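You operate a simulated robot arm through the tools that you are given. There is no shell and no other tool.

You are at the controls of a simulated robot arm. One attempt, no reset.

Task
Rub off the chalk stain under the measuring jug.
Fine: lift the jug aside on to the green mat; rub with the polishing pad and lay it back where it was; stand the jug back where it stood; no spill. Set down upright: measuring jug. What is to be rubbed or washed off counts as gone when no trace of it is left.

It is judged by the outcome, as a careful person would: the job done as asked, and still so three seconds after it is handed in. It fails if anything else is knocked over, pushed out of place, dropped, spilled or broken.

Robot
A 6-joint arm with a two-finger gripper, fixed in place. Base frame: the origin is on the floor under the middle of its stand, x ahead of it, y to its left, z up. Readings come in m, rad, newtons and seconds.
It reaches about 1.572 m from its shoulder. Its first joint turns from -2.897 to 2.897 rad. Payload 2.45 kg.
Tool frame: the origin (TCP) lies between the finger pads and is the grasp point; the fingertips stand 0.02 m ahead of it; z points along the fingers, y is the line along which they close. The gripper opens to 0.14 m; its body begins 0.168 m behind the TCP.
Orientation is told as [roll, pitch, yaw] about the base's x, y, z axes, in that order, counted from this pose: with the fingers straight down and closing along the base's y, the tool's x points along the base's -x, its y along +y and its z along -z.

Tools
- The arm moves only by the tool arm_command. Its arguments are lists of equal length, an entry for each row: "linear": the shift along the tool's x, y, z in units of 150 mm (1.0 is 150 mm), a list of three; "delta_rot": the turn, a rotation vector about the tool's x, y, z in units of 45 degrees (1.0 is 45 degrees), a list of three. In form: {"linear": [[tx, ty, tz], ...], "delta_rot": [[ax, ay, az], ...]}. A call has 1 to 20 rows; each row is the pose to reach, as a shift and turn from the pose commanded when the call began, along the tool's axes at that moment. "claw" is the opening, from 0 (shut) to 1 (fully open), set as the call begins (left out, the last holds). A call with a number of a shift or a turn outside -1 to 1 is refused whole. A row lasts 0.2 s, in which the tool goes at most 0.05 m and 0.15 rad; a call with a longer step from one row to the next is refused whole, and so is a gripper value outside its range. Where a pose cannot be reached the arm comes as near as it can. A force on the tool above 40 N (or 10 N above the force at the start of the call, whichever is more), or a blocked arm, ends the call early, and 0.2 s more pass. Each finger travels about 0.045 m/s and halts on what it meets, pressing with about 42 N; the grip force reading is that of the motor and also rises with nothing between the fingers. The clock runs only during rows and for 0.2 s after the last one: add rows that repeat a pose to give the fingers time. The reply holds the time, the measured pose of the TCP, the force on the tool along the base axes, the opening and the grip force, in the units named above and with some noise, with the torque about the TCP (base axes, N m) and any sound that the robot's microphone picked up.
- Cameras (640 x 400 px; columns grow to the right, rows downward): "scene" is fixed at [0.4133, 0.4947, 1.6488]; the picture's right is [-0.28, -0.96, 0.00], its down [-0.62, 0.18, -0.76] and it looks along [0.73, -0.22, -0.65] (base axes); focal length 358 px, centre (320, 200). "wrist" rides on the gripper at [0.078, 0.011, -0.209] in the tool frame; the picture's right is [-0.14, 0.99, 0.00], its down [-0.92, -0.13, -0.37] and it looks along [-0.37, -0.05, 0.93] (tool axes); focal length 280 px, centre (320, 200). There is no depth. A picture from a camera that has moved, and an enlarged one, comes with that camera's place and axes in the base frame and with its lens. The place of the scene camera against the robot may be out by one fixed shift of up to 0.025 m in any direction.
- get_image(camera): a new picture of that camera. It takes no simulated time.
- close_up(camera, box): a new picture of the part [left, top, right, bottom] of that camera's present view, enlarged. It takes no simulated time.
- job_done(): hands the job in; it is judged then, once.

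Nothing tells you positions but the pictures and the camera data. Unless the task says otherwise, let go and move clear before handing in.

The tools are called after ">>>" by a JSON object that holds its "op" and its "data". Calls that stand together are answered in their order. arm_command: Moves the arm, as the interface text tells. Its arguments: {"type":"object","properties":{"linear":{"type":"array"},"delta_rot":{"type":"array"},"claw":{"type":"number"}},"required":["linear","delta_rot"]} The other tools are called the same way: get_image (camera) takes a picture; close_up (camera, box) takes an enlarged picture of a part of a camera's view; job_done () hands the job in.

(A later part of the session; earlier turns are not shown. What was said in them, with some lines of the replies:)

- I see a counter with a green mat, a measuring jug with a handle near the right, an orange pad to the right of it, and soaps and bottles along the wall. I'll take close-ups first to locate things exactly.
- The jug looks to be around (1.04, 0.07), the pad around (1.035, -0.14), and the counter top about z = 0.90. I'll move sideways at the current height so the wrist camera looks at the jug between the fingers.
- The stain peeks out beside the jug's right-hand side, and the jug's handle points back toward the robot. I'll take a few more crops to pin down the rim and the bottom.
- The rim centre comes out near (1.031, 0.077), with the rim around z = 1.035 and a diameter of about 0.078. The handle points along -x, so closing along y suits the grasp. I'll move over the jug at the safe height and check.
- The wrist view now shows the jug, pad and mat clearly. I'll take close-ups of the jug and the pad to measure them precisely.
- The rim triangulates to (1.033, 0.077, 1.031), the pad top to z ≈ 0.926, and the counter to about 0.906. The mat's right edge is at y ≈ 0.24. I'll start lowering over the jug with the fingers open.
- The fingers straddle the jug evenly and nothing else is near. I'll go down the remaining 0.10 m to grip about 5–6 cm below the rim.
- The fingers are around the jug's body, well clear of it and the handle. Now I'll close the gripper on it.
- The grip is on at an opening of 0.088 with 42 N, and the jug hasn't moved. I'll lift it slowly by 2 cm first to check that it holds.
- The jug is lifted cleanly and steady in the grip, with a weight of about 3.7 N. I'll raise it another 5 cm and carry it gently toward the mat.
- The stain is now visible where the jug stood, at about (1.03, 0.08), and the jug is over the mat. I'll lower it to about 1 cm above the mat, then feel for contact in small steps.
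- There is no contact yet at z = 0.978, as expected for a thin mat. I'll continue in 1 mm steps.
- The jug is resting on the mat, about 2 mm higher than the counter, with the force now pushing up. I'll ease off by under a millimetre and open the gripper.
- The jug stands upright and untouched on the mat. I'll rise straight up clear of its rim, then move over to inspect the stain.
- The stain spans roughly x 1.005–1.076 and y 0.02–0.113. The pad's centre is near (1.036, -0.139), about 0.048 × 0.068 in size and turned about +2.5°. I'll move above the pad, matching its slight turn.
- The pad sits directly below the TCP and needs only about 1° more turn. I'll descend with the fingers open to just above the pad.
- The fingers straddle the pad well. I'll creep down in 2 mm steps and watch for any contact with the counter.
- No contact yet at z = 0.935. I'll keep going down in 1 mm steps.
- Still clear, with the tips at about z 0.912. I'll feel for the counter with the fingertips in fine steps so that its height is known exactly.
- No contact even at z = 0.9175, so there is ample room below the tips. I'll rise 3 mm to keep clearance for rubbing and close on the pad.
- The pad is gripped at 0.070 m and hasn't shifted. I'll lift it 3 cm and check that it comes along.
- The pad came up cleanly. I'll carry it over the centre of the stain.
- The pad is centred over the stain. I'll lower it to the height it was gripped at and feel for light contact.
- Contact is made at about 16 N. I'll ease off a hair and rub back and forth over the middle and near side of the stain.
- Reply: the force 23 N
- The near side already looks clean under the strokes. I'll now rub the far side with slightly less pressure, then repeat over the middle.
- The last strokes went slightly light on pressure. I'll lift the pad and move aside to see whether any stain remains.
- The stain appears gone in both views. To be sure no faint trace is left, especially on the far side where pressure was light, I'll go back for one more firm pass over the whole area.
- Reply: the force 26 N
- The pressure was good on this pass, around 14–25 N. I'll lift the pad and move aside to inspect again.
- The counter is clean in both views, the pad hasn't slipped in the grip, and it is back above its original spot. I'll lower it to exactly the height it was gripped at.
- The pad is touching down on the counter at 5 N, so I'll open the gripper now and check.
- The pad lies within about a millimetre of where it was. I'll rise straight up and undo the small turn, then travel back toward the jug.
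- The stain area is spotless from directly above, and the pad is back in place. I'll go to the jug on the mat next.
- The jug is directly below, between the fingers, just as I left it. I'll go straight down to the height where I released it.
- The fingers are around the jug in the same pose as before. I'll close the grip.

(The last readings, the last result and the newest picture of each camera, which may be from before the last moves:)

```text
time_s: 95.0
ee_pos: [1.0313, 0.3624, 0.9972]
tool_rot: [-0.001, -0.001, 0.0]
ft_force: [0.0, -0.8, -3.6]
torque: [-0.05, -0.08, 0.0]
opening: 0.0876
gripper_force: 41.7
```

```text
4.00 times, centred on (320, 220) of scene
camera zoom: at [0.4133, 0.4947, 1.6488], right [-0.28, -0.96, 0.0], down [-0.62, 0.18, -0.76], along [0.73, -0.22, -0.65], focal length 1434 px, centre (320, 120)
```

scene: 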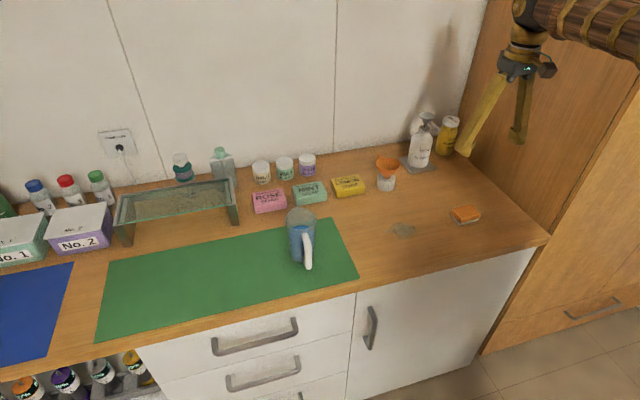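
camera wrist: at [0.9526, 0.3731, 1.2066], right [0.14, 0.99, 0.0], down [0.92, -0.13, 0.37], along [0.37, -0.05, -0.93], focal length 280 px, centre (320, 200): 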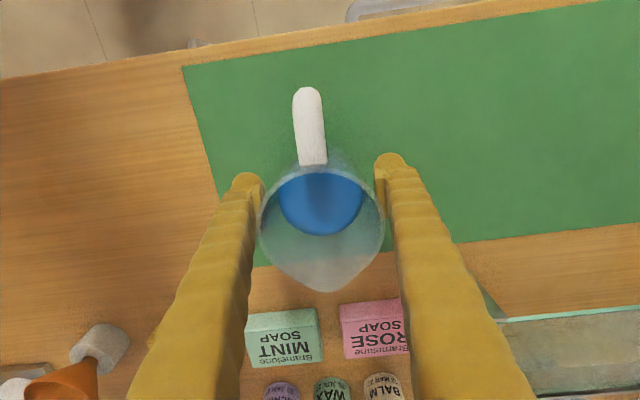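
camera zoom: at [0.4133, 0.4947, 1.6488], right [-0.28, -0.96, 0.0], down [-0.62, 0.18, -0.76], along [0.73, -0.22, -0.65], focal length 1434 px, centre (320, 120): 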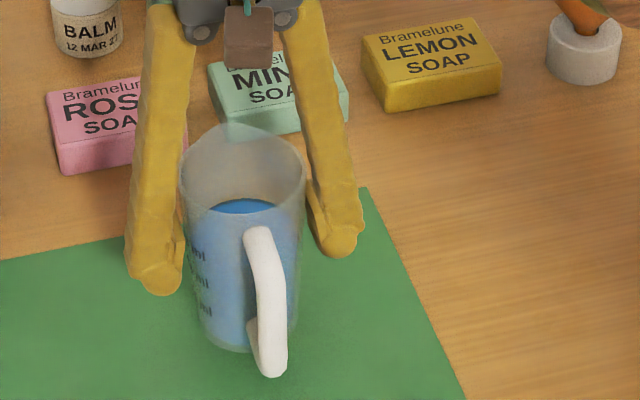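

The jug is held level and lifted. I'll raise it a further 5 cm and carry it back gently along the same path.

>>> {"op": "arm_command", "data": {"linear": [[0, 0, -0.03], [0, 0, -0.09], [0, 0, -0.16], [0, 0, -0.23], [0, 0, -0.29], [0, 0, -0.32], [0, 0, -0.333], [0, 0, -0.333]], "delta_rot": [[0, 0, 0], [0, 0, 0], [0, 0, 0], [0, 0, 0], [0, 0, 0], [0, 0, 0], [0, 0, 0], [0, 0, 0]]}}

>>> {"op": "arm_command", "data": {"linear": [[0, -0.02, 0], [0, -0.06, 0], [0, -0.12, 0], [0, -0.2, 0], [0, -0.3, 0], [0, -0.4, 0], [0, -0.5, 0], [0, -0.6, 0], [0, -0.7, 0], [0, -0.79, 0], [0, -0.86, 0], [0, -0.91, 0], [0, -0.94, 0], [0, -0.95, 0], [0, -0.95, 0]], "delta_rot": [[0, 0, 0], [0, 0, 0], [0, 0, 0], [0, 0, 0], [0, 0, 0], [0, 0, 0], [0, 0, 0], [0, 0, 0], [0, 0, 0], [0, 0, 0], [0, 0, 0], [0, 0, 0], [0, 0, 0], [0, 0, 0], [0, 0, 0]]}}

>>> {"op": "arm_command", "data": {"linear": [[0, -0.02, 0], [0, -0.06, 0], [0, -0.12, 0], [0, -0.2, 0], [0, -0.3, 0], [0, -0.4, 0], [0, -0.5, 0], [0, -0.6, 0], [0, -0.7, 0], [0, -0.79, 0], [0, -0.86, 0], [0, -0.91, 0], [0, -0.94, 0], [0, -0.95, 0], [0, -0.95, 0]], "delta_rot": [[0, 0, 0], [0, 0, 0], [0, 0, 0], [0, 0, 0], [0, 0, 0], [0, 0, 0], [0, 0, 0], [0, 0, 0], [0, 0, 0], [0, 0, 0], [0, 0, 0], [0, 0, 0], [0, 0, 0], [0, 0, 0], [0, 0, 0]]}}

>>> {"op": "arm_command", "data": {"linear": [[0, 0, 0.02], [0, 0, 0.07], [0, 0, 0.14], [0, 0, 0.21], [0, 0, 0.28], [0, 0, 0.35], [0, 0, 0.4], [0, 0, 0.43], [0, 0, 0.445], [0, 0, 0.445]], "delta_rot": [[0, 0, 0], [0, 0, 0], [0, 0, 0], [0, 0, 0], [0, 0, 0], [0, 0, 0], [0, 0, 0], [0, 0, 0], [0, 0, 0], [0, 0, 0]]}}

>>> {"op": "get_image", "data": {"camera": "wrist"}}

>>> {"op": "get_image", "data": {"camera": "scene"}}

```text
time_s: 96.8
ee_pos: [1.0308, 0.3616, 1.0464]
tool_rot: [-0.001, 0.0, 0.0]
ft_force: [0.5, 0.0, -3.5]
torque: [0.02, -0.1, -0.01]
opening: 0.0877
gripper_force: 41.6
```

```text
time_s: 100.0
ee_pos: [1.0326, 0.2188, 1.0472]
tool_rot: [-0.002, -0.001, 0.001]
ft_force: [-0.1, -0.8, -3.5]
torque: [-0.01, -0.08, -0.01]
opening: 0.088
gripper_force: 42.1
```

```text
time_s: 103.2
ee_pos: [1.0327, 0.0768, 1.0481]
tool_rot: [-0.001, -0.001, 0.0]
ft_force: [0.6, 0.0, -3.3]
torque: [0.01, -0.06, -0.03]
opening: 0.0877
gripper_force: 41.8
```

```text
time_s: 105.4
ee_pos: [1.0333, 0.078, 0.9814]
tool_rot: [-0.001, -0.001, 0.0]
ft_force: [-0.8, 0.3, -3.3]
torque: [0.01, -0.1, -0.01]
opening: 0.0878
gripper_force: 41.9
```

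```text
taken
camera wrist: at [0.9526, 0.0881, 1.1899], right [0.14, 0.99, 0.0], down [0.92, -0.13, 0.37], along [0.37, -0.05, -0.93], focal length 280 px, centre (320, 200)
```

wrist: 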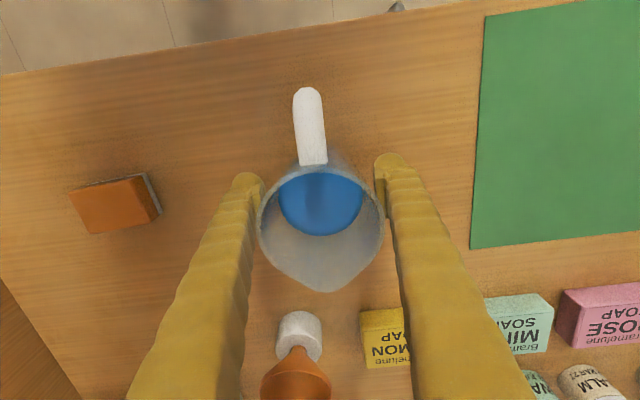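

```text
taken
```

scene: 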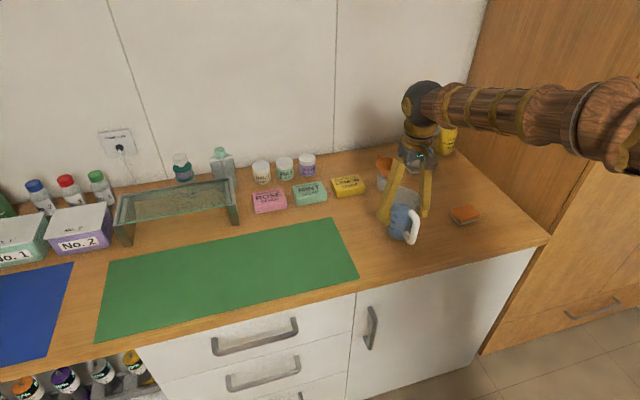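

The jug is back above its spot and 6 mm from touching down. I'll finish lowering in fine steps until it is supported.

>>> {"op": "arm_command", "data": {"linear": [[0, 0, 0.01], [0, 0, 0.02], [0, 0, 0.03], [0, 0, 0.035], [0, 0, 0.035]], "delta_rot": [[0, 0, 0], [0, 0, 0], [0, 0, 0], [0, 0, 0], [0, 0, 0]]}}

>>> {"op": "arm_command", "data": {"linear": [[0, 0, 0.004], [0, 0, 0.004]], "delta_rot": [[0, 0, 0], [0, 0, 0]]}}

```text
time_s: 106.6
ee_pos: [1.0319, 0.0788, 0.9761]
tool_rot: [-0.001, 0.0, 0.0]
ft_force: [0.2, 0.2, -5.0]
torque: [0.01, -0.08, -0.02]
opening: 0.0878
gripper_force: 42.5
```

```text
time_s: 107.2
ee_pos: [1.0329, 0.0772, 0.9749]
tool_rot: [-0.002, -0.001, -0.001]
ft_force: [0.0, 0.5, -2.8]
torque: [0.04, 0.0, -0.01]
opening: 0.0877
gripper_force: 42.2
```

>>> {"op": "arm_command", "data": {"linear": [[0, 0, 0.002], [0, 0, 0.002]], "delta_rot": [[0, 0, 0], [0, 0, 0]]}}

```text
time_s: 107.8
ee_pos: [1.0334, 0.0789, 0.975]
tool_rot: [-0.001, -0.001, -0.001]
ft_force: [-0.7, 0.9, 2.7]
torque: [0.03, 0.2, 0.01]
opening: 0.0878
gripper_force: 42.0
```

The counter now carries the jug, with the force gone from -3.5 N to +2.7 N. I'll open the gripper.

>>> {"op": "arm_command", "data": {"linear": [[0, 0, 0], [0, 0, 0], [0, 0, 0], [0, 0, 0], [0, 0, 0], [0, 0, 0]], "delta_rot": [[0, 0, 0], [0, 0, 0], [0, 0, 0], [0, 0, 0], [0, 0, 0], [0, 0, 0]], "claw": 1}}

>>> {"op": "get_image", "data": {"camera": "wrist"}}

>>> {"op": "close_up", "data": {"camera": "scene", "box": [340, 120, 500, 260]}}

```text
time_s: 109.2
ee_pos: [1.0329, 0.076, 0.9746]
tool_rot: [-0.002, -0.001, 0.0]
ft_force: [-0.1, -0.7, -0.2]
torque: [0.01, 0.01, 0.01]
opening: 0.1401
gripper_force: 0.1
```

```text
taken
camera wrist: at [0.9529, 0.0881, 1.1836], right [0.14, 0.99, 0.0], down [0.92, -0.13, 0.37], along [0.37, -0.05, -0.93], focal length 280 px, centre (320, 200)
```

wrist: 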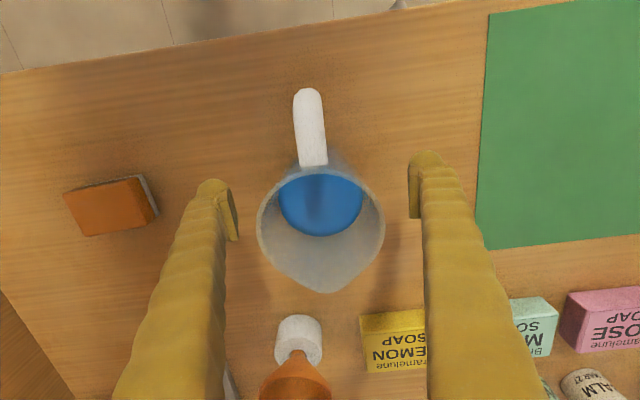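

```text
2.86 times, centred on (420, 190) of scene
camera zoom: at [0.4133, 0.4947, 1.6488], right [-0.28, -0.96, 0.0], down [-0.62, 0.18, -0.76], along [0.73, -0.22, -0.65], focal length 1024 px, centre (34, 229)
```

zoom: 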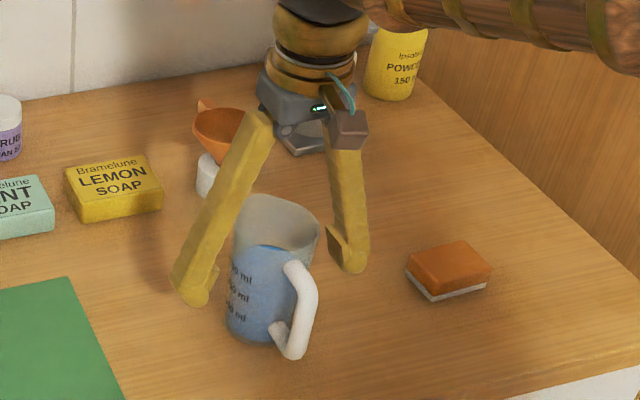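

The jug stands upright in its original place, matching the first pictures, with the water level unchanged. I'll rise straight up, back well clear, and do a final check.

>>> {"op": "arm_command", "data": {"linear": [[0, 0, -0.05], [0, 0, -0.15], [0, 0, -0.35], [0, 0, -0.55], [0, 0, -0.75], [0, 0, -0.95], [0, 0, -1.0]], "delta_rot": [[0, 0, 0], [0, 0, 0], [0, 0, 0], [0, 0, 0], [0, 0, 0], [0, 0, 0], [0, 0, 0]]}}

>>> {"op": "arm_command", "data": {"linear": [[0, 0, -0.2], [0, 0, -0.4], [0, 0, -0.6], [0.2, 0, -0.67], [0.4, 0, -0.67], [0.6, 0, -0.67], [0.8, 0, -0.67], [1.0, 0, -0.67], [1.0, 0, -0.67]], "delta_rot": [[0, 0, 0], [0, 0, 0], [0, 0, 0], [0, 0, 0], [0, 0, 0], [0, 0, 0], [0, 0, 0], [0, 0, 0], [0, 0, 0]]}}

>>> {"op": "get_image", "data": {"camera": "scene"}}

>>> {"op": "close_up", "data": {"camera": "scene", "box": [340, 150, 500, 250]}}

>>> {"op": "get_image", "data": {"camera": "wrist"}}

```text
time_s: 110.8
ee_pos: [1.0329, 0.0784, 1.1249]
tool_rot: [-0.002, -0.001, 0.001]
ft_force: [0.0, -0.1, -0.1]
torque: [0.0, 0.02, -0.04]
opening: 0.14
gripper_force: 0.1
```

```text
time_s: 112.8
ee_pos: [0.8806, 0.0782, 1.2245]
tool_rot: [-0.002, -0.001, 0.001]
ft_force: [-0.1, -0.1, 0.3]
torque: [-0.02, -0.02, 0.01]
opening: 0.1401
gripper_force: 0.0
```

```text
taken
```

scene: 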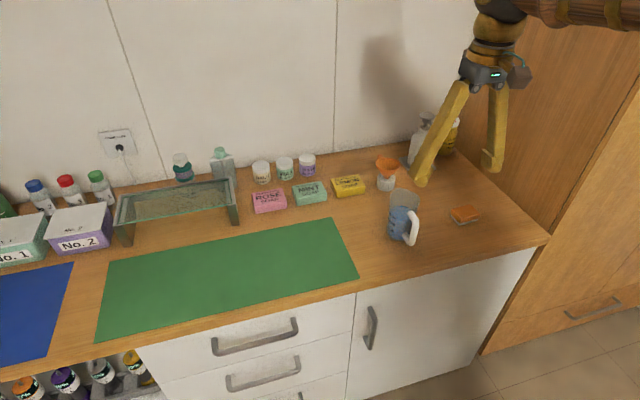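

```text
4.00 times, centred on (420, 200) of scene
camera zoom: at [0.4133, 0.4947, 1.6488], right [-0.28, -0.96, 0.0], down [-0.62, 0.18, -0.76], along [0.73, -0.22, -0.65], focal length 1434 px, centre (-80, 200)
```

zoom: 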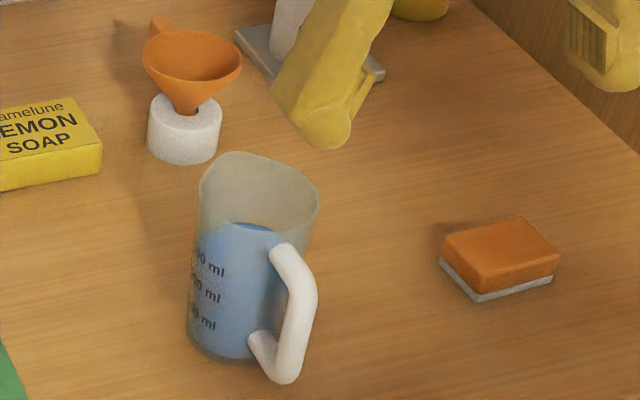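

```text
taken
camera wrist: at [0.8018, 0.0884, 1.4338], right [0.14, 0.99, 0.0], down [0.92, -0.13, 0.37], along [0.37, -0.05, -0.93], focal length 280 px, centre (320, 200)
```

wrist: 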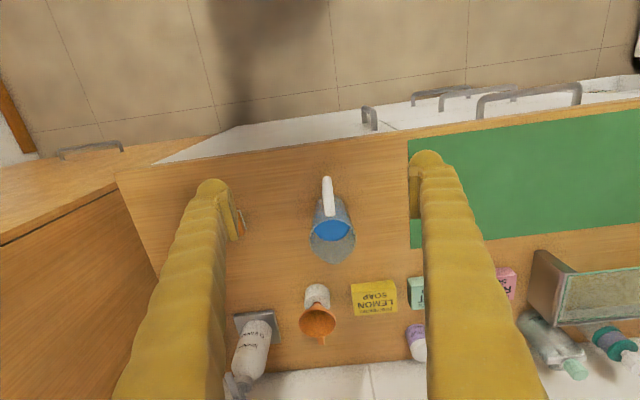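

The stain is gone, and the jug and pad sit within a millimetre or two of where they started. Nothing else has moved, no water has spilled, and the arm is clear with its fingers open, so I'm handing the job in.

>>> {"op": "job_done", "data": {}}

```text
The job is handed in.
```

The chalk stain under the measuring jug is gone; close-ups from both cameras showed no trace of it after the second rub.

- **Jug:** I set it on the green mat while I rubbed, then stood it back upright where it was. The water level looks unchanged and I saw no spill.
- **Polishing pad:** it is back in its original place and at its original angle, to within about a millimetre.
- **Everything else:** nothing else looks moved, and the arm is clear with its fingers open.

The job is handed in, but no verdict came back.
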